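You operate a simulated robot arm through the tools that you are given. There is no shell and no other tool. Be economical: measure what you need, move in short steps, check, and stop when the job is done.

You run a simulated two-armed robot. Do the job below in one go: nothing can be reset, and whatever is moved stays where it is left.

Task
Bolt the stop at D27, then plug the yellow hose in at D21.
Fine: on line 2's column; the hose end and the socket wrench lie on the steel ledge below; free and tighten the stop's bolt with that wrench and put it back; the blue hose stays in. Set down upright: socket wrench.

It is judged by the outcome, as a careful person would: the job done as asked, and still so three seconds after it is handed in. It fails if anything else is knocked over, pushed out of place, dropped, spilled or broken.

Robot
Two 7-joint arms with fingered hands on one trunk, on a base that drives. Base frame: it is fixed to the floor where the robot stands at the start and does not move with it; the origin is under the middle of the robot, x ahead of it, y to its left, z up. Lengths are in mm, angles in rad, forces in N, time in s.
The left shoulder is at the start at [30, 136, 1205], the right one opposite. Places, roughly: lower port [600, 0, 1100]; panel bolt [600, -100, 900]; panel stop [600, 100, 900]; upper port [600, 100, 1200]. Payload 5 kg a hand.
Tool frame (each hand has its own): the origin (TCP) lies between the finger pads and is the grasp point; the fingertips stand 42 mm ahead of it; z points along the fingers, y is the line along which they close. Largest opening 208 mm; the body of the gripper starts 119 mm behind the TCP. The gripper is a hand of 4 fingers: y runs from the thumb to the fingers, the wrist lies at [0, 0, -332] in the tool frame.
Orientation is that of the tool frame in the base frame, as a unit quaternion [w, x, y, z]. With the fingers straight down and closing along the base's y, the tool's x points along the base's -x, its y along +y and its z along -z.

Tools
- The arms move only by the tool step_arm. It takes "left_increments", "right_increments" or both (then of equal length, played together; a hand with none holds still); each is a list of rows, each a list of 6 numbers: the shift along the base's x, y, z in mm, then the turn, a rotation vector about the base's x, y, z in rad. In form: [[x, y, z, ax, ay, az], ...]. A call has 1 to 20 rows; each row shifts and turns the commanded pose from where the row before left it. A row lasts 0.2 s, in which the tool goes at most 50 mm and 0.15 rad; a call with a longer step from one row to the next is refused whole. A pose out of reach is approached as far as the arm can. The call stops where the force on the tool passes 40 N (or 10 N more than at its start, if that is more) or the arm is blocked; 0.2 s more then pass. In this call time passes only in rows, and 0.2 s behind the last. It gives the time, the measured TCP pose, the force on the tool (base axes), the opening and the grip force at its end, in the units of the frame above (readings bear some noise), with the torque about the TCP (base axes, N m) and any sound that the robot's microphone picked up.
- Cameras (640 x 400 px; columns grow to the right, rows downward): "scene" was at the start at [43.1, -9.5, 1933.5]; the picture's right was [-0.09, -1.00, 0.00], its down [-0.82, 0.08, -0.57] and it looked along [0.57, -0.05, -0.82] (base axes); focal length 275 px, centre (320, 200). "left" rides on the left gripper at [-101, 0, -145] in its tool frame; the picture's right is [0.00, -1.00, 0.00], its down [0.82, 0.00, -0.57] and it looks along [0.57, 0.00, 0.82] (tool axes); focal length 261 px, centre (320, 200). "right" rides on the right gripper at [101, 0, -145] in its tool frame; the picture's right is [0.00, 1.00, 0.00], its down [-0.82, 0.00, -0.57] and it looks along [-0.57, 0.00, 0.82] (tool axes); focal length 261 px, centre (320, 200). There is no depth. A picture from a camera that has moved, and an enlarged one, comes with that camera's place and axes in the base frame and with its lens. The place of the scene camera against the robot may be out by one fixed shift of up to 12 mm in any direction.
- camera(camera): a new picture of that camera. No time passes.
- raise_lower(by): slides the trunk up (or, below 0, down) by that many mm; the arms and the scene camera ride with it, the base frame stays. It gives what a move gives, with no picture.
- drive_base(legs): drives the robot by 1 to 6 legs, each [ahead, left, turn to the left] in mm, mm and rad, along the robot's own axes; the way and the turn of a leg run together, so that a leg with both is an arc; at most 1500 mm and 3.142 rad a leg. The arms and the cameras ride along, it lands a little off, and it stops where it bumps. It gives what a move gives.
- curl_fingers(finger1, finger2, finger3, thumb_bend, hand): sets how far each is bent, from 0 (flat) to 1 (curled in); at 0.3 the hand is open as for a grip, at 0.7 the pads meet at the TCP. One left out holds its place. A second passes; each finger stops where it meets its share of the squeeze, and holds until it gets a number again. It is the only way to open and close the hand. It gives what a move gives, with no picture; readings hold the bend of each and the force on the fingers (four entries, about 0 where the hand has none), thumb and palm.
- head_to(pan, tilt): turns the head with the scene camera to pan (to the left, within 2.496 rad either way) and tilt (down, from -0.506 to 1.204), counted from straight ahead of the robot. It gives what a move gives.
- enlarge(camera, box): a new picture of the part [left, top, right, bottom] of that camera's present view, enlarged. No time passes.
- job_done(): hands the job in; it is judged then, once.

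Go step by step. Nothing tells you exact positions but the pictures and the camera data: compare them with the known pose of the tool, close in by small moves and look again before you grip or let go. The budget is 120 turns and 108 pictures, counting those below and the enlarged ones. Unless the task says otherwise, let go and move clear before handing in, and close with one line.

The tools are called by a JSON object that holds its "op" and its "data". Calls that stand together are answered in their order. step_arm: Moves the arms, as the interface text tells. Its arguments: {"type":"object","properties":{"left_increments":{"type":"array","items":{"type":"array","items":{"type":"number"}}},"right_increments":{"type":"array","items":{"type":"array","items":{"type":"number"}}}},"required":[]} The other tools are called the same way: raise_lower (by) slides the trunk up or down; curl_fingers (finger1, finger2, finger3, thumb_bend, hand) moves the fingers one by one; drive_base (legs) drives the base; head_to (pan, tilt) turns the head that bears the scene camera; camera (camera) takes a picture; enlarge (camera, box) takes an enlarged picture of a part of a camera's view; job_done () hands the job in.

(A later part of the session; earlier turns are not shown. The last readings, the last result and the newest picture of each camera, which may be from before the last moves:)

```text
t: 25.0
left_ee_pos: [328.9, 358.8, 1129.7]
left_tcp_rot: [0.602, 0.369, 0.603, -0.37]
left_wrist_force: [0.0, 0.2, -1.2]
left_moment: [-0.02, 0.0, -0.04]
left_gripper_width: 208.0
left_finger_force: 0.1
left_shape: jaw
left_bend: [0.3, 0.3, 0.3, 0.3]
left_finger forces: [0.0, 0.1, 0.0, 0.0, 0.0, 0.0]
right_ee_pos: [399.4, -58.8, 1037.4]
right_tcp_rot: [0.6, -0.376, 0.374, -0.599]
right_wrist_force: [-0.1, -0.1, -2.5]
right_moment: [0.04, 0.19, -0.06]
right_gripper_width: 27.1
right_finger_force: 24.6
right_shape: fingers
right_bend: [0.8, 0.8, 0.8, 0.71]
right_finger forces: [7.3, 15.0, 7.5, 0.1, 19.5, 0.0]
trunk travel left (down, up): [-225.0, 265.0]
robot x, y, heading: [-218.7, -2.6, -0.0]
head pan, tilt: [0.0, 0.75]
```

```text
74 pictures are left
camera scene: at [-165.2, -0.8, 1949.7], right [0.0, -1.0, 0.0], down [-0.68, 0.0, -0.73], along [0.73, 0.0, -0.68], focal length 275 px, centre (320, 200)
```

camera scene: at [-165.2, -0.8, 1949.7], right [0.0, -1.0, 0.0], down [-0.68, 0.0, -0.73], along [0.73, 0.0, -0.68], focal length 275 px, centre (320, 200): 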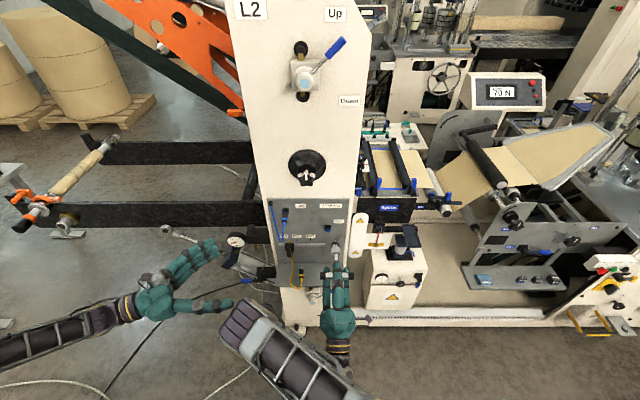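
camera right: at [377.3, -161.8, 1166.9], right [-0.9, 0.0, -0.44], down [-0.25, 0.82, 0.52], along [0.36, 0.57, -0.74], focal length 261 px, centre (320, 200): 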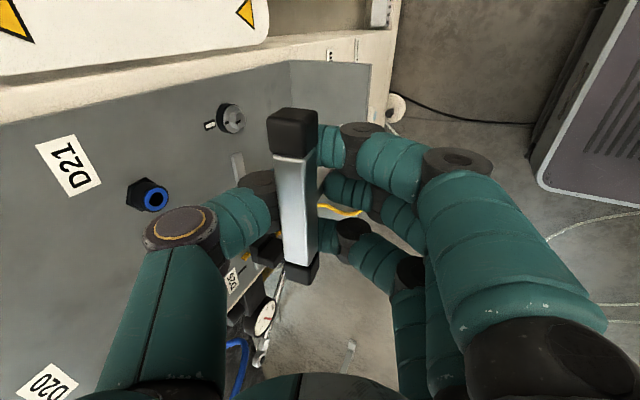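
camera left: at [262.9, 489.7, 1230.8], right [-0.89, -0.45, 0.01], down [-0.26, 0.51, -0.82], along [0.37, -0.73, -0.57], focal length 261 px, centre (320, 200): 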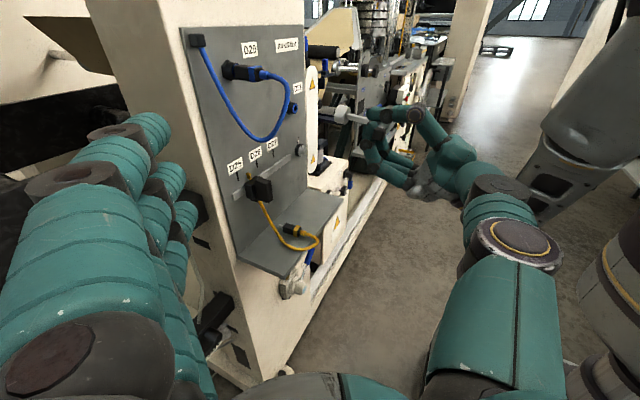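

Excellent side view: I can see the wrench and panel. I'll enlarge both.

{"op": "enlarge", "data": {"camera": "left", "box": [280, 80, 440, 200]}}

{"op": "enlarge", "data": {"camera": "scene", "box": [280, 195, 380, 295]}}

```text
3.33 times, centred on (360, 140) of left
camera zoom: at [262.9, 489.7, 1230.8], right [-0.89, -0.45, 0.01], down [-0.26, 0.51, -0.82], along [0.37, -0.73, -0.57], focal length 869 px, centre (187, 400)
```

zoom: 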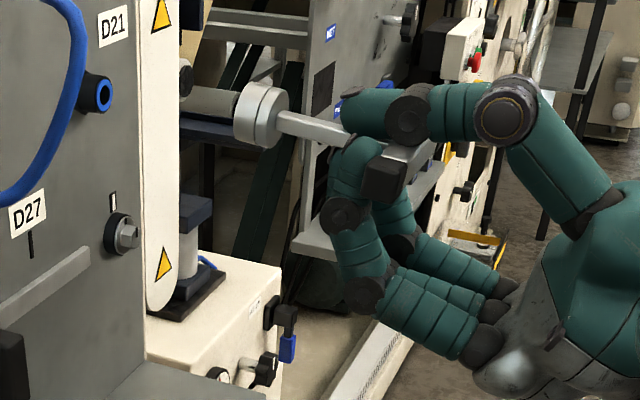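

```text
4.00 times, centred on (330, 245) of scene
camera zoom: at [-165.2, -0.8, 1949.7], right [0.0, -1.0, 0.0], down [-0.68, 0.0, -0.73], along [0.73, 0.0, -0.68], focal length 1100 px, centre (280, 20)
```

zoom: 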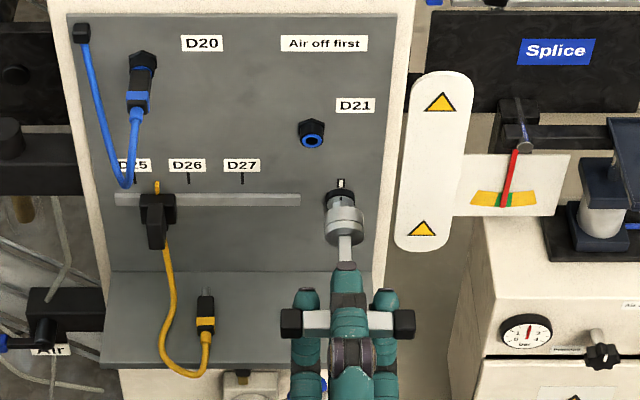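

The socket points forward but about 0.1–0.15 rad upward. I'll correct the pitch partly, lower it in front of the bolt with about 30 mm gap, and bring the left camera closer for a precise side view.

{"op": "step_arm", "data": {"right_increments": [[0, 0, -10, 0, 0.05, 0], [0, 0, -15, 0, 0.05, 0], [10, -1, -20, 0, 0, 0], [15, -1, -20, 0, 0, 0], [15, -1, -20, 0, 0, 0], [15, -1, -12, 0, 0, 0]], "left_increments": [[15, -20, -15, 0, 0, 0], [15, -20, -15, 0, 0, 0], [15, -20, -15, 0, 0, 0], [15, -20, -15, 0, 0, 0], [15, -20, -10, 0, 0, 0], [0, 0, 0, 0, 0, 0]]}}

{"op": "camera", "data": {"camera": "left"}}

{"op": "enlarge", "data": {"camera": "scene", "box": [290, 205, 370, 285]}}

```text
t: 26.4
left_ee_pos: [404.1, 258.7, 1060.8]
left_tcp_rot: [0.602, 0.369, 0.604, -0.369]
left_wrist_force: [-0.2, -0.2, 0.4]
left_moment: [0.04, -0.03, 0.02]
left_gripper_width: 207.7
left_finger_force: 0.2
left_shape: jaw
left_bend: [0.3, 0.3, 0.3, 0.3]
left_finger forces: [0.0, 0.0, 0.0, 0.1, 0.0, 0.0]
right_ee_pos: [454.2, -65.5, 938.4]
right_tcp_rot: [-0.579, 0.406, -0.405, 0.58]
right_wrist_force: [0.6, 0.0, -2.8]
right_moment: [-0.02, 0.16, -0.02]
right_gripper_width: 26.7
right_finger_force: 24.6
right_shape: fingers
right_bend: [0.8, 0.8, 0.8, 0.71]
right_finger forces: [7.2, 15.0, 7.5, 0.0, 19.6, 0.0]
trunk travel left (down, up): [-225.0, 265.0]
robot x, y, heading: [-219.2, -1.5, -0.002]
head pan, tilt: [0.0, 0.75]
```

```text
71 pictures are left
camera left: at [337.7, 388.6, 1160.8], right [-0.89, -0.45, 0.01], down [-0.26, 0.51, -0.82], along [0.37, -0.73, -0.57], focal length 261 px, centre (320, 200)
```

left: 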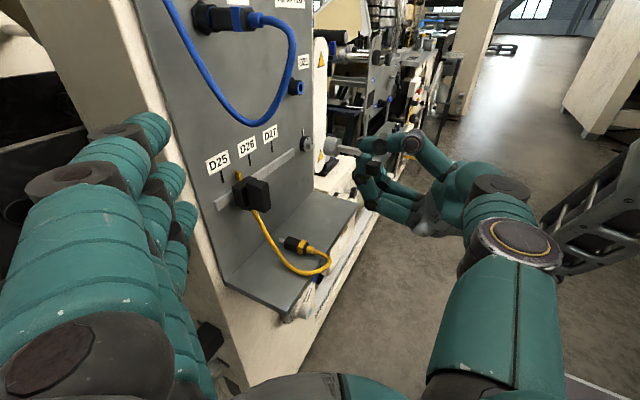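

```text
5.00 times, centred on (330, 245) of scene
camera zoom: at [-165.9, -2.2, 1949.8], right [0.0, -1.0, 0.0], down [-0.68, 0.0, -0.73], along [0.73, 0.0, -0.68], focal length 1375 px, centre (270, -25)
```

zoom: 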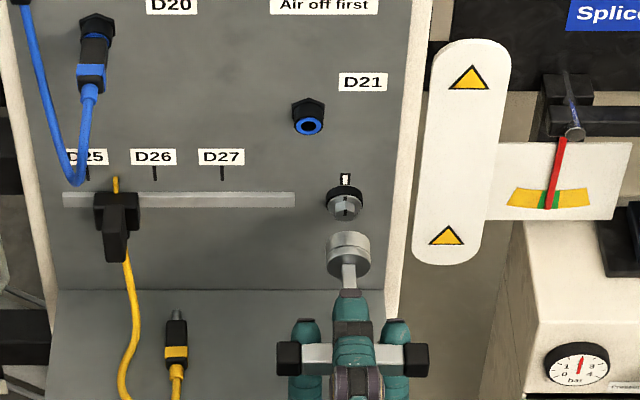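

{"op": "enlarge", "data": {"camera": "left", "box": [280, 110, 400, 200]}}

```text
4.44 times, centred on (340, 155) of left
camera zoom: at [337.7, 388.6, 1160.8], right [-0.89, -0.45, 0.01], down [-0.26, 0.51, -0.82], along [0.37, -0.73, -0.57], focal length 1158 px, centre (231, 400)
```

zoom: 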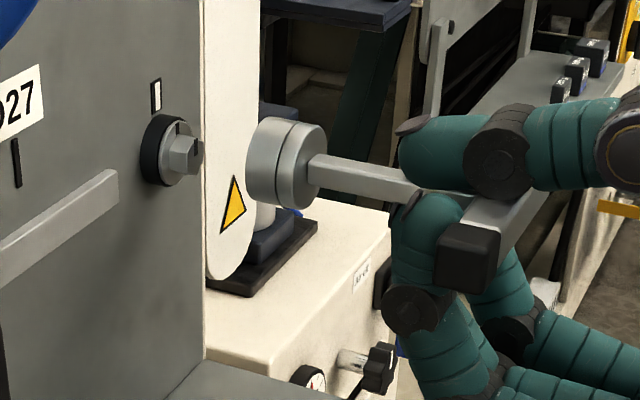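

Y alignment is within about 1 mm. The socket is still ~0.05 rad up and ~8 mm high, so I'll correct and close the gap to within ~8 mm of the head.

{"op": "step_arm", "data": {"right_increments": [[0, 0, -3, 0, 0.05, 0], [10, 0, 0, 0, 0, 0], [10, 0, 0, 0, 0, 0], [8, 0, 0, 0, 0, 0]]}}

{"op": "enlarge", "data": {"camera": "left", "box": [280, 110, 400, 200]}}

{"op": "enlarge", "data": {"camera": "scene", "box": [300, 215, 360, 275]}}

```text
t: 27.4
left_ee_pos: [404.0, 258.6, 1061.4]
left_tcp_rot: [0.602, 0.37, 0.603, -0.37]
left_wrist_force: [0.7, 0.5, 0.1]
left_moment: [-0.02, 0.02, -0.03]
left_gripper_width: 208.0
left_finger_force: 0.0
left_shape: jaw
left_bend: [0.3, 0.3, 0.3, 0.3]
left_finger forces: [0.1, 0.1, 0.0, 0.1, 0.0, 0.0]
right_ee_pos: [483.4, -65.3, 934.6]
right_tcp_rot: [0.569, -0.42, 0.421, -0.568]
right_wrist_force: [0.7, 0.7, -2.3]
right_moment: [-0.01, 0.16, 0.04]
right_gripper_width: 26.9
right_finger_force: 24.3
right_shape: fingers
right_bend: [0.8, 0.8, 0.8, 0.71]
right_finger forces: [7.2, 15.1, 7.5, 0.1, 19.5, 0.0]
trunk travel left (down, up): [-225.0, 265.0]
robot x, y, heading: [-222.4, -0.9, 0.001]
head pan, tilt: [0.0, 0.75]
```

```text
4.44 times, centred on (340, 155) of left
camera zoom: at [338.2, 388.3, 1160.9], right [-0.89, -0.45, 0.01], down [-0.26, 0.51, -0.82], along [0.37, -0.73, -0.57], focal length 1158 px, centre (231, 400)
```

zoom: 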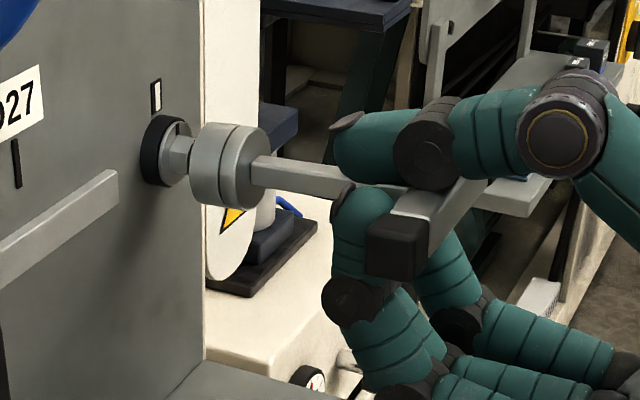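

```text
6.67 times, centred on (330, 245) of scene
camera zoom: at [-165.1, -2.6, 1949.8], right [0.0, -1.0, 0.0], down [-0.68, 0.0, -0.73], along [0.73, 0.0, -0.68], focal length 1833 px, centre (253, -100)
```

zoom: 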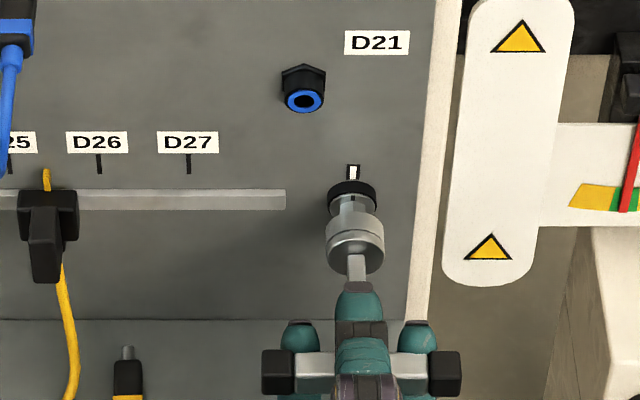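

Alignment looks within ~1 mm. Advancing gently onto the bolt head.

{"op": "step_arm", "data": {"right_increments": [[5, 0, 0, 0, 0, 0], [4, 0, 0, 0, 0, 0], [3, 0, 0, 0, 0, 0], [3, 0, 0, 0, 0, 0], [3, 0, 0, 0, 0, 0]]}}

{"op": "enlarge", "data": {"camera": "left", "box": [280, 110, 400, 200]}}

```text
t: 28.6
left_ee_pos: [403.9, 259.0, 1060.1]
left_tcp_rot: [0.603, 0.37, 0.603, -0.369]
left_wrist_force: [0.2, -0.6, 0.0]
left_moment: [0.04, -0.03, 0.04]
left_gripper_width: 208.0
left_finger_force: 0.0
left_shape: jaw
left_bend: [0.3, 0.3, 0.3, 0.3]
left_finger forces: [0.0, 0.0, 0.0, 0.0, 0.0, 0.0]
right_ee_pos: [498.3, -66.5, 935.4]
right_tcp_rot: [-0.569, 0.421, -0.42, 0.569]
right_wrist_force: [-9.3, 0.6, -4.2]
right_moment: [-0.01, 0.14, 0.02]
right_gripper_width: 27.2
right_finger_force: 26.0
right_shape: fingers
right_bend: [0.81, 0.8, 0.8, 0.71]
right_finger forces: [6.1, 18.6, 6.1, 0.0, 21.8, 0.0]
trunk travel left (down, up): [-225.0, 265.0]
robot x, y, heading: [-219.7, -1.3, -0.001]
head pan, tilt: [0.0, 0.75]
```

```text
4.44 times, centred on (340, 155) of left
camera zoom: at [337.2, 388.4, 1161.2], right [-0.89, -0.45, 0.0], down [-0.26, 0.51, -0.82], along [0.37, -0.73, -0.57], focal length 1158 px, centre (231, 400)
```

zoom: 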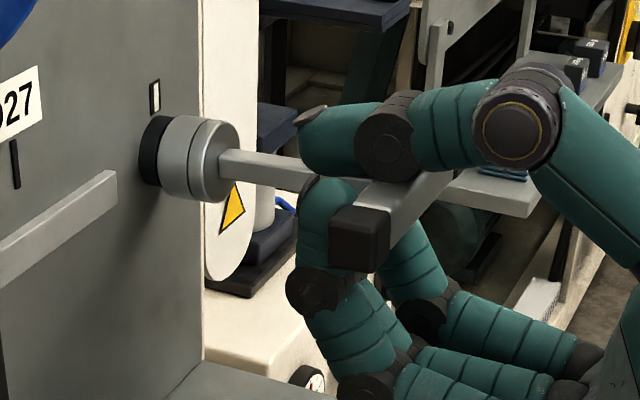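

The socket is seated against the collar. Now turn counter-clockwise (−x rotation), watching the torque.

{"op": "step_arm", "data": {"right_increments": [[0, -0.3, 0, -0.1, 0, 0], [0, -0.3, 0, -0.1, 0, 0], [0, -0.3, 0, -0.1, 0, 0]]}}

{"op": "enlarge", "data": {"camera": "left", "box": [280, 110, 400, 200]}}

```text
t: 29.4
left_ee_pos: [404.0, 258.4, 1060.5]
left_tcp_rot: [0.602, 0.37, 0.603, -0.369]
left_wrist_force: [0.2, -0.4, 0.4]
left_moment: [0.02, 0.03, -0.02]
left_gripper_width: 207.8
left_finger_force: 0.0
left_shape: jaw
left_bend: [0.3, 0.3, 0.3, 0.3]
left_finger forces: [0.1, 0.1, 0.1, 0.1, 0.0, 0.1]
right_ee_pos: [498.9, -67.1, 937.3]
right_tcp_rot: [-0.499, 0.501, -0.33, 0.625]
right_wrist_force: [-11.1, -2.8, -5.2]
right_moment: [0.27, 0.15, -0.08]
right_gripper_width: 27.3
right_finger_force: 26.2
right_shape: fingers
right_bend: [0.81, 0.8, 0.8, 0.71]
right_finger forces: [5.1, 20.3, 7.0, 0.1, 20.7, 0.0]
trunk travel left (down, up): [-225.0, 265.0]
robot x, y, heading: [-218.7, 0.7, 0.001]
head pan, tilt: [0.0, 0.75]
```

```text
4.44 times, centred on (340, 155) of left
camera zoom: at [337.5, 388.1, 1161.4], right [-0.89, -0.45, 0.0], down [-0.26, 0.51, -0.82], along [0.37, -0.73, -0.57], focal length 1158 px, centre (231, 400)
```

zoom: 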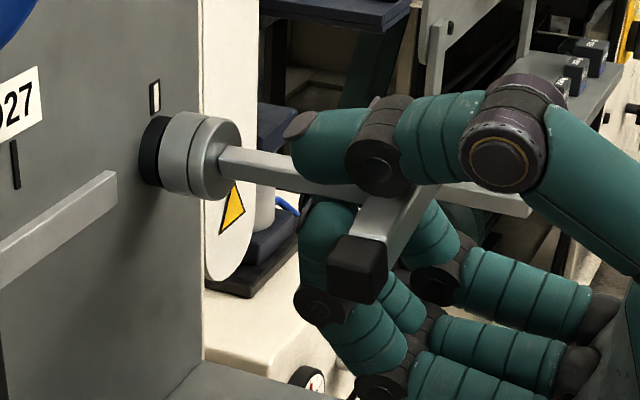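

{"op": "step_arm", "data": {"right_increments": [[0, -0.3, 0, -0.1, 0, 0], [0, -0.3, 0, -0.1, 0, 0], [0, -0.3, 0, -0.1, 0, 0], [0, -0.2, 0.1, -0.1, 0, 0]]}}

{"op": "step_arm", "data": {"right_increments": [[0, -0.2, 0.2, -0.1, 0, 0], [0, -0.2, 0.2, -0.1, 0, 0], [0, -0.2, 0.2, -0.1, 0, 0]]}}

{"op": "enlarge", "data": {"camera": "left", "box": [280, 110, 400, 200]}}

```text
t: 30.4
left_ee_pos: [403.4, 258.4, 1060.3]
left_tcp_rot: [0.602, 0.37, 0.603, -0.369]
left_wrist_force: [0.3, -0.4, -1.0]
left_moment: [-0.01, -0.03, -0.01]
left_gripper_width: 208.0
left_finger_force: 0.0
left_shape: jaw
left_bend: [0.3, 0.3, 0.3, 0.3]
left_finger forces: [0.0, 0.0, 0.1, 0.1, 0.0, 0.0]
right_ee_pos: [498.9, -69.0, 937.2]
right_tcp_rot: [-0.39, 0.59, -0.199, 0.678]
right_wrist_force: [-13.1, -4.2, -3.6]
right_moment: [0.28, 0.1, -0.12]
right_gripper_width: 27.6
right_finger_force: 26.2
right_shape: fingers
right_bend: [0.81, 0.81, 0.81, 0.71]
right_finger forces: [4.8, 20.9, 6.2, 0.0, 20.6, 0.1]
trunk travel left (down, up): [-225.0, 265.0]
robot x, y, heading: [-218.9, 0.5, 0.001]
head pan, tilt: [0.0, 0.75]
```

```text
t: 31.2
left_ee_pos: [403.6, 258.1, 1060.7]
left_tcp_rot: [0.603, 0.37, 0.603, -0.37]
left_wrist_force: [0.9, 0.5, 0.6]
left_moment: [0.01, 0.01, -0.03]
left_gripper_width: 208.0
left_finger_force: 0.1
left_shape: jaw
left_bend: [0.3, 0.3, 0.3, 0.3]
left_finger forces: [0.0, 0.1, 0.1, 0.0, 0.1, 0.0]
right_ee_pos: [498.9, -69.2, 936.8]
right_tcp_rot: [-0.298, 0.641, -0.094, 0.701]
right_wrist_force: [-13.2, -3.0, -3.2]
right_moment: [0.24, 0.11, -0.11]
right_gripper_width: 27.8
right_finger_force: 24.5
right_shape: fingers
right_bend: [0.81, 0.81, 0.81, 0.71]
right_finger forces: [4.1, 20.3, 5.6, 0.0, 20.0, 0.0]
trunk travel left (down, up): [-225.0, 265.0]
robot x, y, heading: [-218.0, 0.6, -0.001]
head pan, tilt: [0.0, 0.75]
```

```text
4.44 times, centred on (340, 155) of left
camera zoom: at [337.3, 388.2, 1161.4], right [-0.89, -0.45, 0.0], down [-0.26, 0.51, -0.82], along [0.37, -0.73, -0.57], focal length 1158 px, centre (231, 400)
```

zoom: 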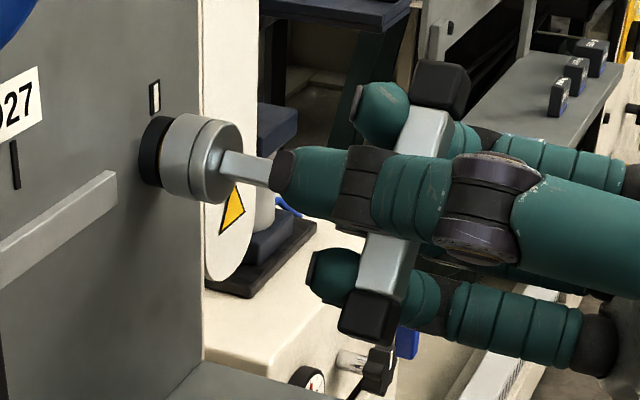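

{"op": "step_arm", "data": {"right_increments": [[0, -0.1, 0.3, -0.1, 0, 0], [0, -0.1, 0.3, -0.1, 0, 0], [0, 0, 0.3, -0.1, 0, 0], [0, 0, 0.3, -0.1, 0, 0], [0, 0, 0.3, -0.1, 0, 0], [0, 0, 0.3, -0.07, 0, 0]]}}

{"op": "camera", "data": {"camera": "left"}}

{"op": "enlarge", "data": {"camera": "scene", "box": [260, 205, 360, 290]}}

```text
t: 32.6
left_ee_pos: [403.6, 258.2, 1061.0]
left_tcp_rot: [0.603, 0.369, 0.603, -0.369]
left_wrist_force: [-0.7, -0.8, -0.3]
left_moment: [0.01, -0.03, 0.01]
left_gripper_width: 208.0
left_finger_force: 0.2
left_shape: jaw
left_bend: [0.3, 0.3, 0.3, 0.3]
left_finger forces: [0.0, 0.1, 0.1, 0.0, 0.0, 0.1]
right_ee_pos: [498.5, -67.9, 939.0]
right_tcp_rot: [-0.105, 0.699, 0.104, 0.699]
right_wrist_force: [-11.9, -2.8, -0.8]
right_moment: [0.23, 0.13, -0.1]
right_gripper_width: 28.0
right_finger_force: 22.4
right_shape: fingers
right_bend: [0.81, 0.8, 0.81, 0.71]
right_finger forces: [3.6, 18.4, 4.4, 0.1, 19.0, 0.1]
trunk travel left (down, up): [-225.0, 265.0]
robot x, y, heading: [-223.3, 0.7, -0.003]
head pan, tilt: [0.0, 0.75]
```

```text
63 pictures are left
camera left: at [337.2, 388.3, 1161.4], right [-0.89, -0.45, 0.0], down [-0.26, 0.51, -0.82], along [0.37, -0.73, -0.57], focal length 261 px, centre (320, 200)
```

left: 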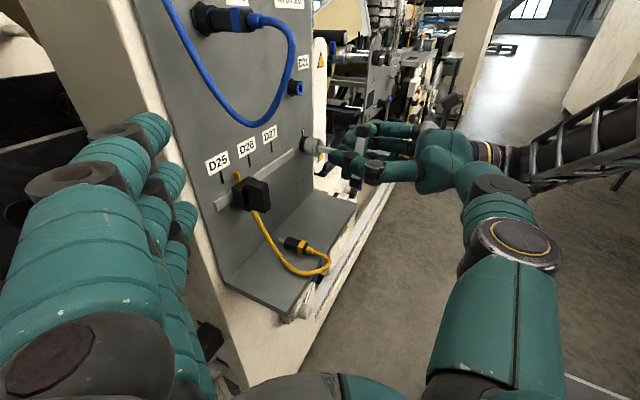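

```text
4.71 times, centred on (310, 248) of scene
camera zoom: at [-166.7, -2.7, 1949.8], right [0.0, -1.0, 0.0], down [-0.68, 0.0, -0.73], along [0.73, 0.0, -0.68], focal length 1294 px, centre (367, -24)
```

zoom: 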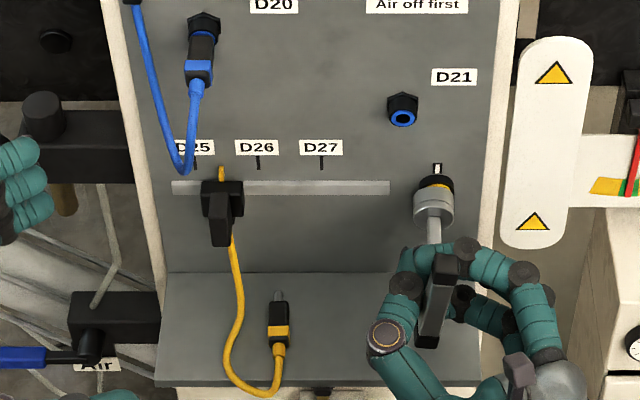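

A yellow band now shows on the collar, so the bolt is freed. I'll hold the wrench there and look closely at the stop, to move it with the left hand.

{"op": "enlarge", "data": {"camera": "left", "box": [190, 120, 340, 220]}}

{"op": "enlarge", "data": {"camera": "scene", "box": [280, 225, 320, 265]}}

```text
4.00 times, centred on (265, 170) of left
camera zoom: at [337.2, 388.3, 1161.4], right [-0.89, -0.45, 0.0], down [-0.26, 0.51, -0.82], along [0.37, -0.73, -0.57], focal length 1043 px, centre (540, 320)
```

zoom: 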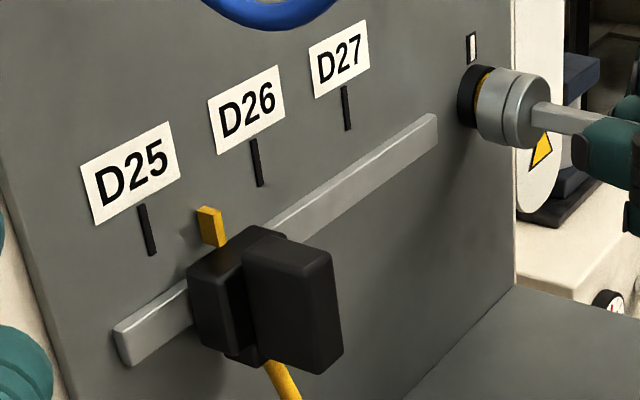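

```text
10.00 times, centred on (300, 245) of scene
camera zoom: at [-166.7, -2.7, 1949.8], right [0.0, -1.0, 0.0], down [-0.68, 0.0, -0.73], along [0.73, 0.0, -0.68], focal length 2749 px, centre (520, -250)
```

zoom: 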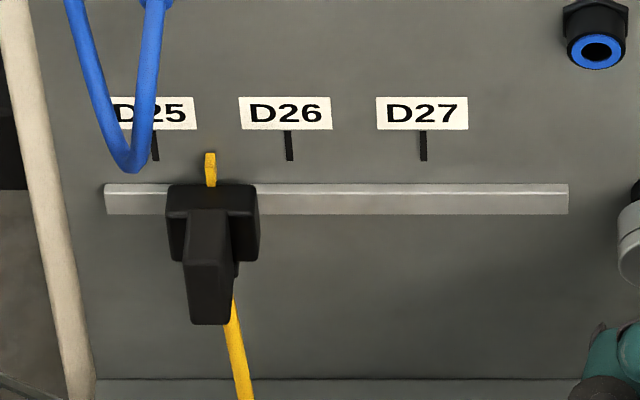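

The stop is a block with a front tab (tab face ≈ (566, 139, 938)), and its pointer must go about 94 mm right. The right hand stays on the wrench, and I'll close the left fingers into a beak and push the tab from its left side.

{"op": "curl_fingers", "data": {"hand": "left", "finger1": 0.68, "finger2": 0.68, "finger3": 0.68, "thumb_bend": 0.68}}

{"op": "step_arm", "data": {"left_increments": [[0, 0, -30, 0, 0, 0.1], [0, 0, -30, 0, 0, 0.1], [0, 0, -30, 0, 0, 0.1], [20, -5, -32, 0, 0, 0], [30, -10, 0, 0, 0, 0], [30, -10, 0, 0, 0, 0], [25, -8, 0, 0, 0, 0]]}}

{"op": "enlarge", "data": {"camera": "scene", "box": [230, 200, 350, 300]}}

{"op": "camera", "data": {"camera": "left"}}

```text
t: 33.6
left_ee_pos: [402.7, 259.1, 1061.4]
left_tcp_rot: [0.602, 0.37, 0.603, -0.369]
left_wrist_force: [0.7, 0.1, 0.4]
left_moment: [0.01, 0.02, 0.01]
left_gripper_width: 38.5
left_finger_force: 0.1
left_shape: fingers
left_bend: [0.68, 0.68, 0.68, 0.68]
left_finger forces: [0.0, 0.0, 0.1, 0.0, 0.0, 0.0]
right_ee_pos: [499.6, -69.7, 939.2]
right_tcp_rot: [-0.105, 0.699, 0.106, 0.699]
right_wrist_force: [-12.8, -2.4, -0.8]
right_moment: [0.22, 0.16, -0.14]
right_gripper_width: 28.2
right_finger_force: 22.8
right_shape: fingers
right_bend: [0.81, 0.8, 0.81, 0.71]
right_finger forces: [3.8, 18.6, 4.3, 0.0, 18.9, 0.0]
trunk travel left (down, up): [-225.0, 265.0]
robot x, y, heading: [-219.6, 3.3, 0.001]
head pan, tilt: [0.0, 0.75]
```

```text
t: 35.2
left_ee_pos: [509.6, 225.2, 938.6]
left_tcp_rot: [0.651, 0.276, 0.651, -0.276]
left_wrist_force: [0.2, 0.3, -0.9]
left_moment: [0.01, -0.01, -0.01]
left_gripper_width: 38.3
left_finger_force: 0.1
left_shape: fingers
left_bend: [0.68, 0.68, 0.68, 0.68]
left_finger forces: [0.0, 0.0, 0.1, 0.0, 0.0, 0.1]
right_ee_pos: [499.5, -69.4, 938.9]
right_tcp_rot: [-0.107, 0.699, 0.105, 0.699]
right_wrist_force: [-5.5, -3.7, -1.4]
right_moment: [0.13, 0.09, -0.24]
right_gripper_width: 28.0
right_finger_force: 23.6
right_shape: fingers
right_bend: [0.81, 0.8, 0.81, 0.71]
right_finger forces: [4.8, 19.6, 4.5, 0.0, 18.2, 0.0]
trunk travel left (down, up): [-225.0, 265.0]
robot x, y, heading: [-219.9, 1.2, -0.0]
head pan, tilt: [0.0, 0.75]
```

```text
4.00 times, centred on (290, 250) of scene
camera zoom: at [-166.4, -3.4, 1949.8], right [0.0, -1.0, 0.0], down [-0.68, 0.0, -0.73], along [0.73, 0.0, -0.68], focal length 1100 px, centre (440, 0)
```

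zoom: 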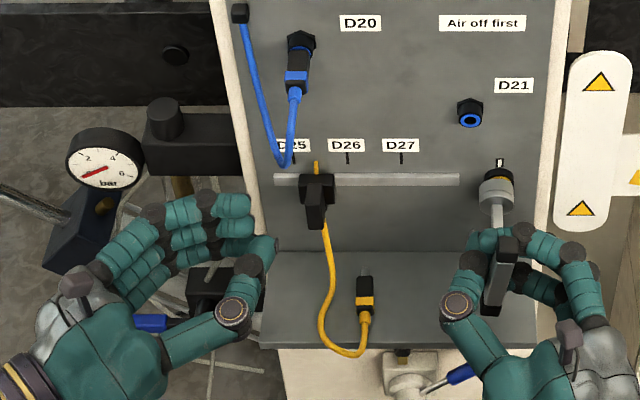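

```text
58 pictures are left
camera left: at [407.6, 329.6, 1038.9], right [-0.72, -0.7, 0.0], down [-0.4, 0.41, -0.82], along [0.57, -0.59, -0.57], focal length 261 px, centre (320, 200)
```

left: 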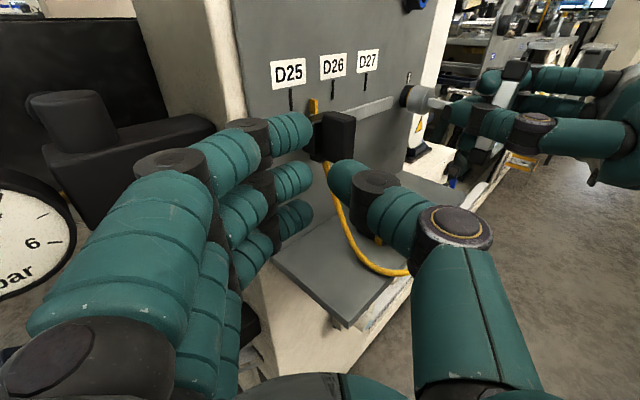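

The stop sits straight ahead of the gap; fingertips will meet its left side while the thumb passes in front of the tab. I'll move in and start pushing gently.

{"op": "step_arm", "data": {"left_increments": [[8, -15, 0, 0, 0, 0], [8, -15, 0, 0, 0, 0], [0, -15, 0, 0, 0, 0], [0, -8, 0, 0, 0, 0], [0, -8, 0, 0, 0, 0], [0, -8, 0, 0, 0, 0], [0, -8, 0, 0, 0, 0]]}}

{"op": "enlarge", "data": {"camera": "scene", "box": [260, 220, 340, 290]}}

```text
t: 36.8
left_ee_pos: [524.4, 147.6, 939.8]
left_tcp_rot: [0.651, 0.276, 0.652, -0.275]
left_wrist_force: [-0.1, 0.5, 0.1]
left_moment: [-0.02, 0.04, 0.0]
left_gripper_width: 38.3
left_finger_force: 0.3
left_shape: fingers
left_bend: [0.68, 0.68, 0.68, 0.68]
left_finger forces: [0.0, 0.3, 0.1, 0.1, 0.0, 0.0]
right_ee_pos: [499.9, -68.3, 939.2]
right_tcp_rot: [-0.106, 0.699, 0.104, 0.699]
right_wrist_force: [-6.4, -3.5, -1.3]
right_moment: [0.15, 0.05, -0.25]
right_gripper_width: 27.9
right_finger_force: 23.2
right_shape: fingers
right_bend: [0.81, 0.8, 0.81, 0.71]
right_finger forces: [4.2, 19.7, 4.3, 0.0, 18.5, 0.0]
trunk travel left (down, up): [-225.0, 265.0]
robot x, y, heading: [-221.1, -2.2, -0.002]
head pan, tilt: [0.0, 0.75]
```

```text
5.71 times, centred on (300, 255) of scene
camera zoom: at [-166.3, -3.3, 1949.8], right [0.0, -1.0, 0.0], down [-0.68, 0.0, -0.73], along [0.73, 0.0, -0.68], focal length 1571 px, centre (434, -114)
```

zoom: 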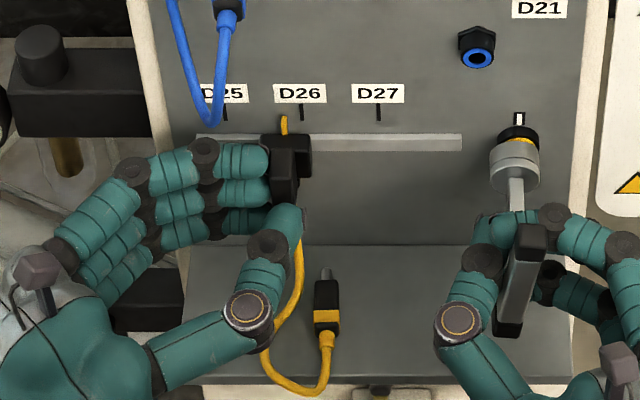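

The stop slides easily; it needs about 73 mm more. Pushing 62 mm, then checking.

{"op": "step_arm", "data": {"left_increments": [[0, -10, 0, 0, 0, 0], [0, -10, 0, 0, 0, 0], [0, -10, 0, 0, 0, 0], [0, -10, 0, 0, 0, 0], [0, -8, 0, 0, 0, 0], [0, -8, 0, 0, 0, 0], [0, -6, 0, 0, 0, 0]]}}

{"op": "enlarge", "data": {"camera": "scene", "box": [280, 220, 340, 280]}}

```text
t: 38.4
left_ee_pos: [525.0, 89.1, 944.8]
left_tcp_rot: [0.649, 0.276, 0.653, -0.275]
left_wrist_force: [0.9, 1.2, -2.5]
left_moment: [0.03, 0.08, 0.02]
left_gripper_width: 37.7
left_finger_force: 1.7
left_shape: fingers
left_bend: [0.68, 0.68, 0.68, 0.68]
left_finger forces: [0.1, 0.8, 2.2, 0.0, 0.0, 0.0]
left hand out of reach, approached as far as the arm can: row 5, 7
right_ee_pos: [498.5, -68.9, 938.6]
right_tcp_rot: [-0.107, 0.699, 0.105, 0.699]
right_wrist_force: [-8.1, -4.5, -0.8]
right_moment: [0.11, 0.03, -0.24]
right_gripper_width: 27.9
right_finger_force: 23.1
right_shape: fingers
right_bend: [0.81, 0.8, 0.81, 0.71]
right_finger forces: [4.2, 20.1, 4.1, 0.1, 18.3, 0.0]
trunk travel left (down, up): [-225.0, 265.0]
robot x, y, heading: [-220.4, 0.8, -0.003]
head pan, tilt: [0.0, 0.75]
```

```text
6.67 times, centred on (310, 250) of scene
camera zoom: at [-166.1, -3.0, 1949.8], right [0.0, -1.0, 0.0], down [-0.68, 0.0, -0.73], along [0.73, 0.0, -0.68], focal length 1833 px, centre (387, -133)
```

zoom: 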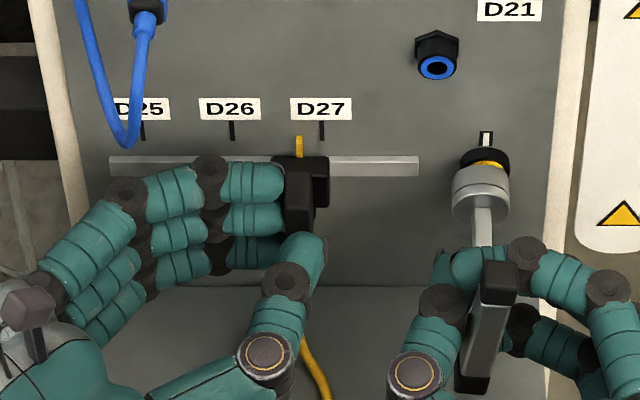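

The stop needs ~14.5 mm more, and the left arm is near its inner reach. Yawing the hand a little more gains reach and pushes at the same time.

{"op": "step_arm", "data": {"left_increments": [[1, 0, 0, 0, 0, -0.05], [1, 0, 0, 0, 0, -0.05], [1, 0, 0, 0, 0, -0.05]]}}

{"op": "enlarge", "data": {"camera": "scene", "box": [290, 225, 330, 265]}}

```text
t: 39.2
left_ee_pos: [528.1, 87.5, 945.3]
left_tcp_rot: [0.628, 0.324, 0.629, -0.324]
left_wrist_force: [1.7, 1.9, -6.8]
left_moment: [0.13, 0.19, 0.1]
left_gripper_width: 38.4
left_finger_force: 3.4
left_shape: fingers
left_bend: [0.68, 0.67, 0.68, 0.68]
left_finger forces: [0.0, 1.8, 5.7, 0.0, 0.0, 0.0]
right_ee_pos: [499.5, -68.7, 938.6]
right_tcp_rot: [-0.105, 0.699, 0.107, 0.699]
right_wrist_force: [-9.3, -3.7, -0.6]
right_moment: [0.09, 0.02, -0.28]
right_gripper_width: 27.9
right_finger_force: 23.4
right_shape: fingers
right_bend: [0.81, 0.8, 0.81, 0.71]
right_finger forces: [4.2, 20.6, 3.8, 0.0, 18.6, 0.1]
trunk travel left (down, up): [-225.0, 265.0]
robot x, y, heading: [-222.2, -0.3, -0.002]
head pan, tilt: [0.0, 0.75]
```

```text
10.00 times, centred on (310, 245) of scene
camera zoom: at [-166.0, -2.9, 1949.8], right [0.0, -1.0, 0.0], down [-0.68, 0.0, -0.73], along [0.73, 0.0, -0.68], focal length 2749 px, centre (420, -250)
```

zoom: 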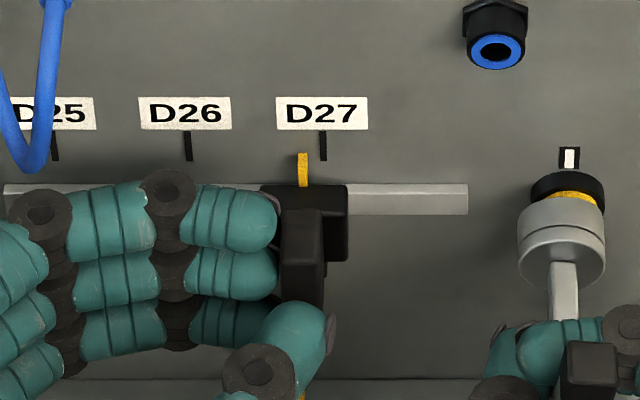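

{"op": "step_arm", "data": {"left_increments": [[0, -2, 0, 0, 0, -0.03], [0, -2, 0, 0, 0, -0.03], [0, -2, 0, 0, 0, 0]]}}

{"op": "enlarge", "data": {"camera": "scene", "box": [290, 225, 330, 265]}}

```text
t: 40.0
left_ee_pos: [527.5, 82.6, 945.1]
left_tcp_rot: [0.618, 0.343, 0.619, -0.342]
left_wrist_force: [2.5, 0.8, -5.4]
left_moment: [0.17, 0.16, 0.14]
left_gripper_width: 38.4
left_finger_force: 4.1
left_shape: fingers
left_bend: [0.68, 0.67, 0.67, 0.68]
left_finger forces: [0.0, 2.2, 6.2, 0.0, 0.0, 0.1]
right_ee_pos: [500.1, -68.5, 938.1]
right_tcp_rot: [-0.106, 0.699, 0.105, 0.699]
right_wrist_force: [-10.2, -4.6, 0.3]
right_moment: [0.1, 0.03, -0.25]
right_gripper_width: 28.0
right_finger_force: 23.3
right_shape: fingers
right_bend: [0.81, 0.8, 0.81, 0.71]
right_finger forces: [4.1, 20.9, 3.6, 0.1, 18.6, 0.1]
trunk travel left (down, up): [-225.0, 265.0]
robot x, y, heading: [-217.8, 3.1, 0.002]
head pan, tilt: [0.0, 0.75]
```

```text
10.00 times, centred on (310, 245) of scene
camera zoom: at [-165.9, -3.0, 1949.8], right [0.0, -1.0, 0.0], down [-0.68, 0.0, -0.73], along [0.73, 0.0, -0.68], focal length 2749 px, centre (420, -250)
```

zoom: 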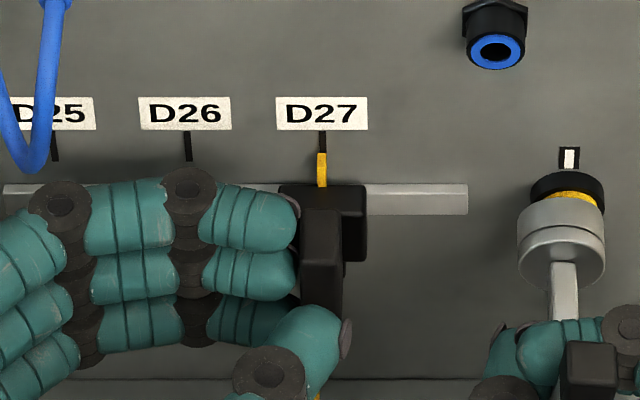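

The pointer is on the D27 tick. Left hand holds still while the right hand turns the wrench clockwise back.

{"op": "step_arm", "data": {"right_increments": [[0, 0, -0.3, 0.1, 0, 0], [0, 0, -0.3, 0.1, 0, 0], [0, 0, -0.3, 0.1, 0, 0], [0, 0, -0.3, 0.1, 0, 0], [0, 0.1, -0.3, 0.1, 0, 0], [0, 0.1, -0.3, 0.1, 0, 0], [0, 0.2, -0.2, 0.1, 0, 0], [0, 0.2, -0.2, 0.1, 0, 0], [0, 0.2, -0.2, 0.1, 0, 0], [0, 0.2, 0, 0.1, 0, 0], [0, 0.3, 0, 0.1, 0, 0], [0, 0.3, 0, 0.1, 0, 0], [0, 0.3, 0, 0.1, 0, 0], [0, 0.3, 0, 0.1, 0, 0], [0, 0.3, 0, 0.1, 0, 0]]}}

{"op": "enlarge", "data": {"camera": "scene", "box": [290, 220, 350, 280]}}

```text
t: 43.2
left_ee_pos: [528.0, 82.4, 944.9]
left_tcp_rot: [0.619, 0.342, 0.619, -0.342]
left_wrist_force: [0.4, 1.1, 1.1]
left_moment: [0.0, -0.01, 0.07]
left_gripper_width: 38.3
left_finger_force: 0.7
left_shape: fingers
left_bend: [0.68, 0.68, 0.68, 0.68]
left_finger forces: [0.0, 1.1, 0.0, 0.0, 0.0, 0.0]
right_ee_pos: [500.1, -66.4, 934.2]
right_tcp_rot: [-0.554, 0.439, -0.4, 0.583]
right_wrist_force: [0.1, -0.5, -2.2]
right_moment: [-0.22, 0.12, 0.0]
right_gripper_width: 27.7
right_finger_force: 22.0
right_shape: fingers
right_bend: [0.81, 0.8, 0.81, 0.71]
right_finger forces: [6.0, 17.3, 4.1, 0.0, 15.9, 0.0]
trunk travel left (down, up): [-225.0, 265.0]
robot x, y, heading: [-221.1, -1.1, 0.0]
head pan, tilt: [0.0, 0.75]
```

```text
6.67 times, centred on (320, 250) of scene
camera zoom: at [-165.4, -2.3, 1949.8], right [0.0, -1.0, 0.0], down [-0.68, 0.0, -0.73], along [0.73, 0.0, -0.68], focal length 1833 px, centre (320, -133)
```

zoom: 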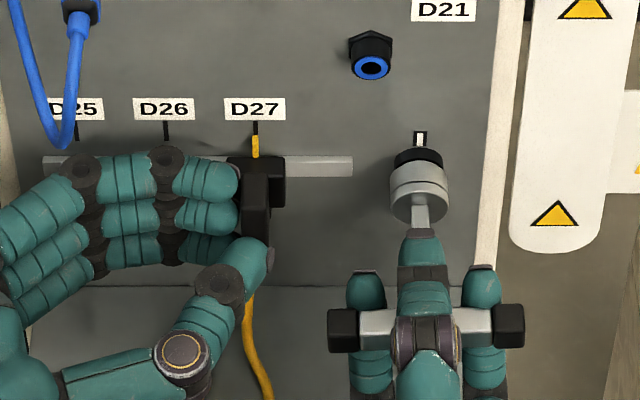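

The yellow band is covered again. I'll keep turning clockwise to feel the stop.

{"op": "step_arm", "data": {"right_increments": [[0, 0.3, 0, 0.05, 0, 0], [0, 0.2, 0, 0.05, 0, 0], [0, 0.2, 0, 0.05, 0, 0], [0, 0.2, 0, 0.05, 0, 0]]}}

{"op": "enlarge", "data": {"camera": "scene", "box": [290, 220, 350, 280]}}

```text
t: 44.2
left_ee_pos: [528.6, 82.9, 946.1]
left_tcp_rot: [0.618, 0.342, 0.619, -0.342]
left_wrist_force: [-0.2, 1.8, 0.1]
left_moment: [0.02, -0.01, 0.05]
left_gripper_width: 38.4
left_finger_force: 0.3
left_shape: fingers
left_bend: [0.68, 0.68, 0.68, 0.68]
left_finger forces: [0.1, 1.0, 0.1, 0.0, 0.0, 0.0]
right_ee_pos: [499.0, -64.5, 936.4]
right_tcp_rot: [0.595, -0.381, 0.457, -0.54]
right_wrist_force: [-1.3, -0.3, -3.7]
right_moment: [-0.32, 0.13, 0.02]
right_gripper_width: 27.9
right_finger_force: 22.2
right_shape: fingers
right_bend: [0.81, 0.8, 0.81, 0.71]
right_finger forces: [6.0, 18.2, 4.3, 0.0, 15.8, 0.0]
trunk travel left (down, up): [-225.0, 265.0]
robot x, y, heading: [-221.9, -1.4, 0.001]
head pan, tilt: [0.0, 0.75]
```

```text
6.67 times, centred on (320, 250) of scene
camera zoom: at [-165.3, -2.4, 1949.8], right [0.0, -1.0, 0.0], down [-0.68, 0.0, -0.73], along [0.73, 0.0, -0.68], focal length 1833 px, centre (320, -133)
```

zoom: 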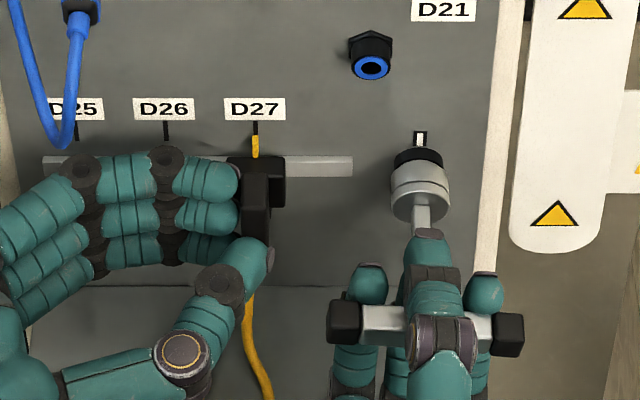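

{"op": "step_arm", "data": {"right_increments": [[0, 0.2, 0, 0.06, 0, 0], [0, 0.2, 0, 0.06, 0, 0], [0, 0.2, 0, 0.06, 0, 0], [0, 0.2, 0, 0.06, 0, 0]]}}

{"op": "enlarge", "data": {"camera": "scene", "box": [290, 220, 350, 280]}}

```text
t: 45.2
left_ee_pos: [528.0, 81.9, 944.6]
left_tcp_rot: [0.618, 0.342, 0.62, -0.342]
left_wrist_force: [0.3, 2.2, 0.3]
left_moment: [-0.04, -0.02, 0.0]
left_gripper_width: 38.4
left_finger_force: 0.4
left_shape: fingers
left_bend: [0.68, 0.68, 0.68, 0.68]
left_finger forces: [0.0, 0.8, 0.0, 0.0, 0.0, 0.1]
right_ee_pos: [501.2, -64.4, 936.1]
right_tcp_rot: [0.636, -0.308, 0.517, -0.482]
right_wrist_force: [-0.6, -0.3, -4.8]
right_moment: [-0.63, 0.31, 0.0]
right_gripper_width: 27.5
right_finger_force: 25.8
right_shape: fingers
right_bend: [0.81, 0.8, 0.81, 0.72]
right_finger forces: [8.6, 22.1, 4.7, 0.0, 15.9, 0.0]
trunk travel left (down, up): [-225.0, 265.0]
robot x, y, heading: [-222.7, -3.1, 0.005]
head pan, tilt: [0.0, 0.75]
```

```text
6.67 times, centred on (320, 250) of scene
camera zoom: at [-165.2, -2.3, 1949.8], right [0.0, -1.0, 0.0], down [-0.68, 0.0, -0.73], along [0.73, 0.0, -0.68], focal length 1833 px, centre (320, -133)
```

zoom: 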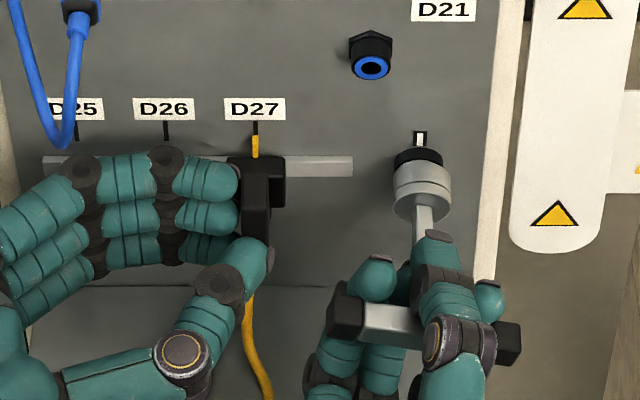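

Torque has risen to 0.63 N·m and the wrench no longer follows, so the bolt is home. I'll relax the twist, withdraw the socket straight back and look at the head's mark; the left hand backs off too.

{"op": "step_arm", "data": {"right_increments": [[0, -0.2, 0, -0.08, 0, 0], [0, -0.2, 0, -0.08, 0, 0], [0, -0.2, 0, -0.08, 0, 0], [-6, 0, 0, 0, 0, 0], [-8, 0, 0, 0, 0, 0], [-10, 0, 0, 0, 0, 0], [-10, 0, 0, 0, 0, 0], [-10, 0, 0, 0, 0, 0]]}}

{"op": "step_arm", "data": {"left_increments": [[0, 4, 0, 0, 0, 0], [-6, 8, 0, 0, 0, 0], [-12, 12, 0, 0, 0, 0], [-15, 20, 0, 0, 0, 0], [-20, 30, 0, 0, 0, 0], [-25, 35, 0, 0, 0, 0], [-25, 35, 0, 0, 0, 0], [-25, 35, 0, 0, 0, 0]]}}

{"op": "camera", "data": {"camera": "scene"}}

{"op": "enlarge", "data": {"camera": "scene", "box": [280, 215, 350, 285]}}

{"op": "camera", "data": {"camera": "left"}}

```text
t: 47.0
left_ee_pos: [527.1, 82.7, 945.3]
left_tcp_rot: [0.618, 0.342, 0.619, -0.342]
left_wrist_force: [-0.2, 1.3, 0.6]
left_moment: [0.01, 0.0, 0.08]
left_gripper_width: 38.5
left_finger_force: 0.5
left_shape: fingers
left_bend: [0.68, 0.68, 0.68, 0.68]
left_finger forces: [0.0, 1.0, 0.2, 0.0, 0.0, 0.1]
right_ee_pos: [455.3, -63.7, 935.7]
right_tcp_rot: [0.595, -0.382, 0.456, -0.54]
right_wrist_force: [-0.6, 0.5, -2.9]
right_moment: [0.0, 0.15, 0.01]
right_gripper_width: 27.6
right_finger_force: 22.9
right_shape: fingers
right_bend: [0.81, 0.8, 0.81, 0.72]
right_finger forces: [4.7, 18.8, 6.3, 0.1, 15.9, 0.0]
trunk travel left (down, up): [-225.0, 265.0]
robot x, y, heading: [-222.9, 1.7, 0.003]
head pan, tilt: [0.0, 0.75]
```

```text
t: 48.8
left_ee_pos: [399.3, 260.1, 946.4]
left_tcp_rot: [0.618, 0.344, 0.618, -0.343]
left_wrist_force: [0.2, -0.7, 0.2]
left_moment: [0.06, 0.03, 0.02]
left_gripper_width: 38.7
left_finger_force: 0.1
left_shape: fingers
left_bend: [0.68, 0.68, 0.68, 0.68]
left_finger forces: [0.0, 0.1, 0.0, 0.1, 0.0, 0.0]
right_ee_pos: [455.9, -65.2, 936.1]
right_tcp_rot: [0.595, -0.382, 0.455, -0.541]
right_wrist_force: [-0.6, 0.8, -2.8]
right_moment: [-0.01, 0.17, -0.05]
right_gripper_width: 27.6
right_finger_force: 23.2
right_shape: fingers
right_bend: [0.81, 0.8, 0.81, 0.72]
right_finger forces: [4.7, 18.9, 6.4, 0.0, 15.9, 0.0]
trunk travel left (down, up): [-225.0, 265.0]
robot x, y, heading: [-219.5, 2.0, -0.004]
head pan, tilt: [0.0, 0.75]
```

```text
50 pictures are left
camera scene: at [-166.6, -1.7, 1949.9], right [0.0, -1.0, 0.0], down [-0.68, 0.0, -0.73], along [0.73, 0.0, -0.68], focal length 275 px, centre (320, 200)
```

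scene: 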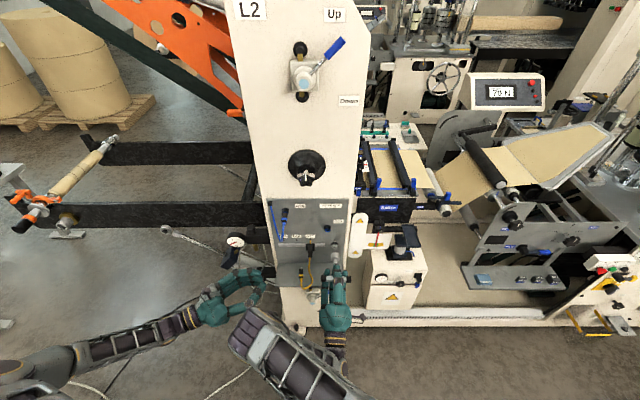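

```text
5.71 times, centred on (315, 250) of scene
camera zoom: at [-166.6, -1.7, 1949.9], right [0.0, -1.0, 0.0], down [-0.68, 0.0, -0.73], along [0.73, 0.0, -0.68], focal length 1571 px, centre (349, -86)
```

zoom: 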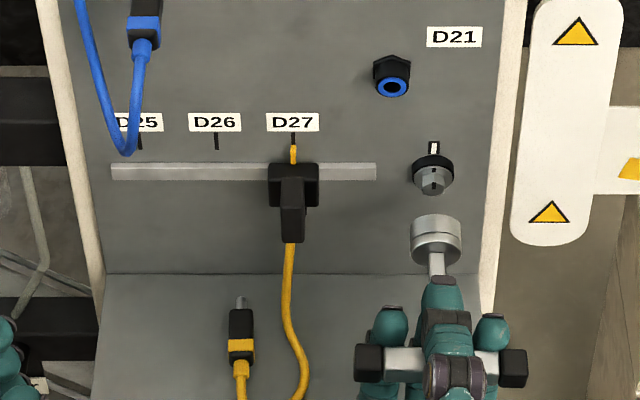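

```text
48 pictures are left
camera left: at [321.6, 385.7, 1046.9], right [-0.85, -0.53, 0.01], down [-0.31, 0.48, -0.82], along [0.43, -0.7, -0.57], focal length 261 px, centre (320, 200)
```

left: 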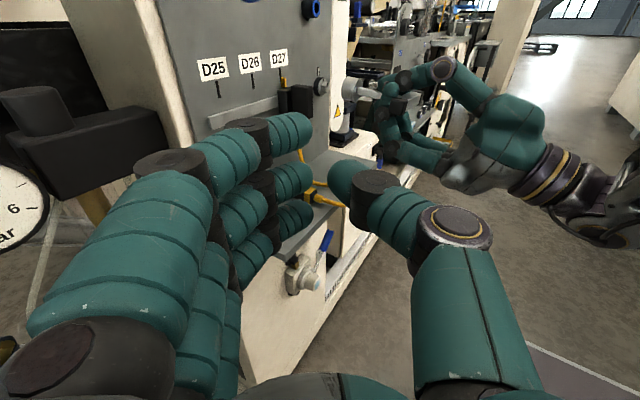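

The stop is on D27, the bolt's mark lines up with the panel mark, and the wrench is free. Next I pitch the wrench back upright and hold it above the ledge a bit further from the panel (axis x≈520) so the hand clears the bolt and port.

{"op": "step_arm", "data": {"right_increments": [[-4, 0, 4, 0, 0.1428, 0], [-4, 0, 4, 0, 0.1428, 0], [-4, 0, 4, 0, 0.1428, 0], [-2, 0, 4, 0, 0.1428, 0], [0, 0, 4, 0, 0.1428, 0], [0, 0, 4, 0, 0.1428, 0], [0, 0, 4, 0, 0.1428, 0], [0, 0, 0, 0, 0.1428, 0], [0, 0, 0, 0, 0.1428, 0], [0, 0, 0, 0, 0.1428, 0], [0, 0, 0, 0, 0.1428, 0]]}}

{"op": "camera", "data": {"camera": "left"}}

```text
t: 51.2
left_ee_pos: [398.9, 263.6, 944.7]
left_tcp_rot: [0.618, 0.342, 0.619, -0.343]
left_wrist_force: [-0.6, 1.7, 0.1]
left_moment: [-0.07, -0.09, -0.07]
left_gripper_width: 38.3
left_finger_force: 0.1
left_shape: fingers
left_bend: [0.68, 0.68, 0.68, 0.68]
left_finger forces: [0.0, 0.1, 0.0, 0.0, 0.0, 0.0]
right_ee_pos: [442.0, -62.6, 964.3]
right_tcp_rot: [0.098, -0.653, 0.743, -0.112]
right_wrist_force: [-1.1, 0.7, -2.7]
right_moment: [-0.14, -0.05, -0.06]
right_gripper_width: 27.7
right_finger_force: 21.7
right_shape: fingers
right_bend: [0.81, 0.8, 0.81, 0.72]
right_finger forces: [4.6, 16.6, 5.3, 0.0, 16.9, 0.0]
trunk travel left (down, up): [-225.0, 265.0]
robot x, y, heading: [-217.6, -4.6, -0.003]
head pan, tilt: [0.0, 0.75]
```

```text
47 pictures are left
camera left: at [322.4, 387.6, 1045.5], right [-0.85, -0.53, 0.01], down [-0.31, 0.48, -0.82], along [0.43, -0.7, -0.57], focal length 261 px, centre (320, 200)
```

left: 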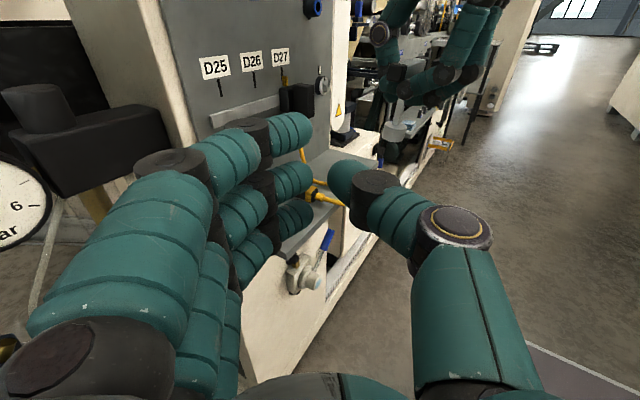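

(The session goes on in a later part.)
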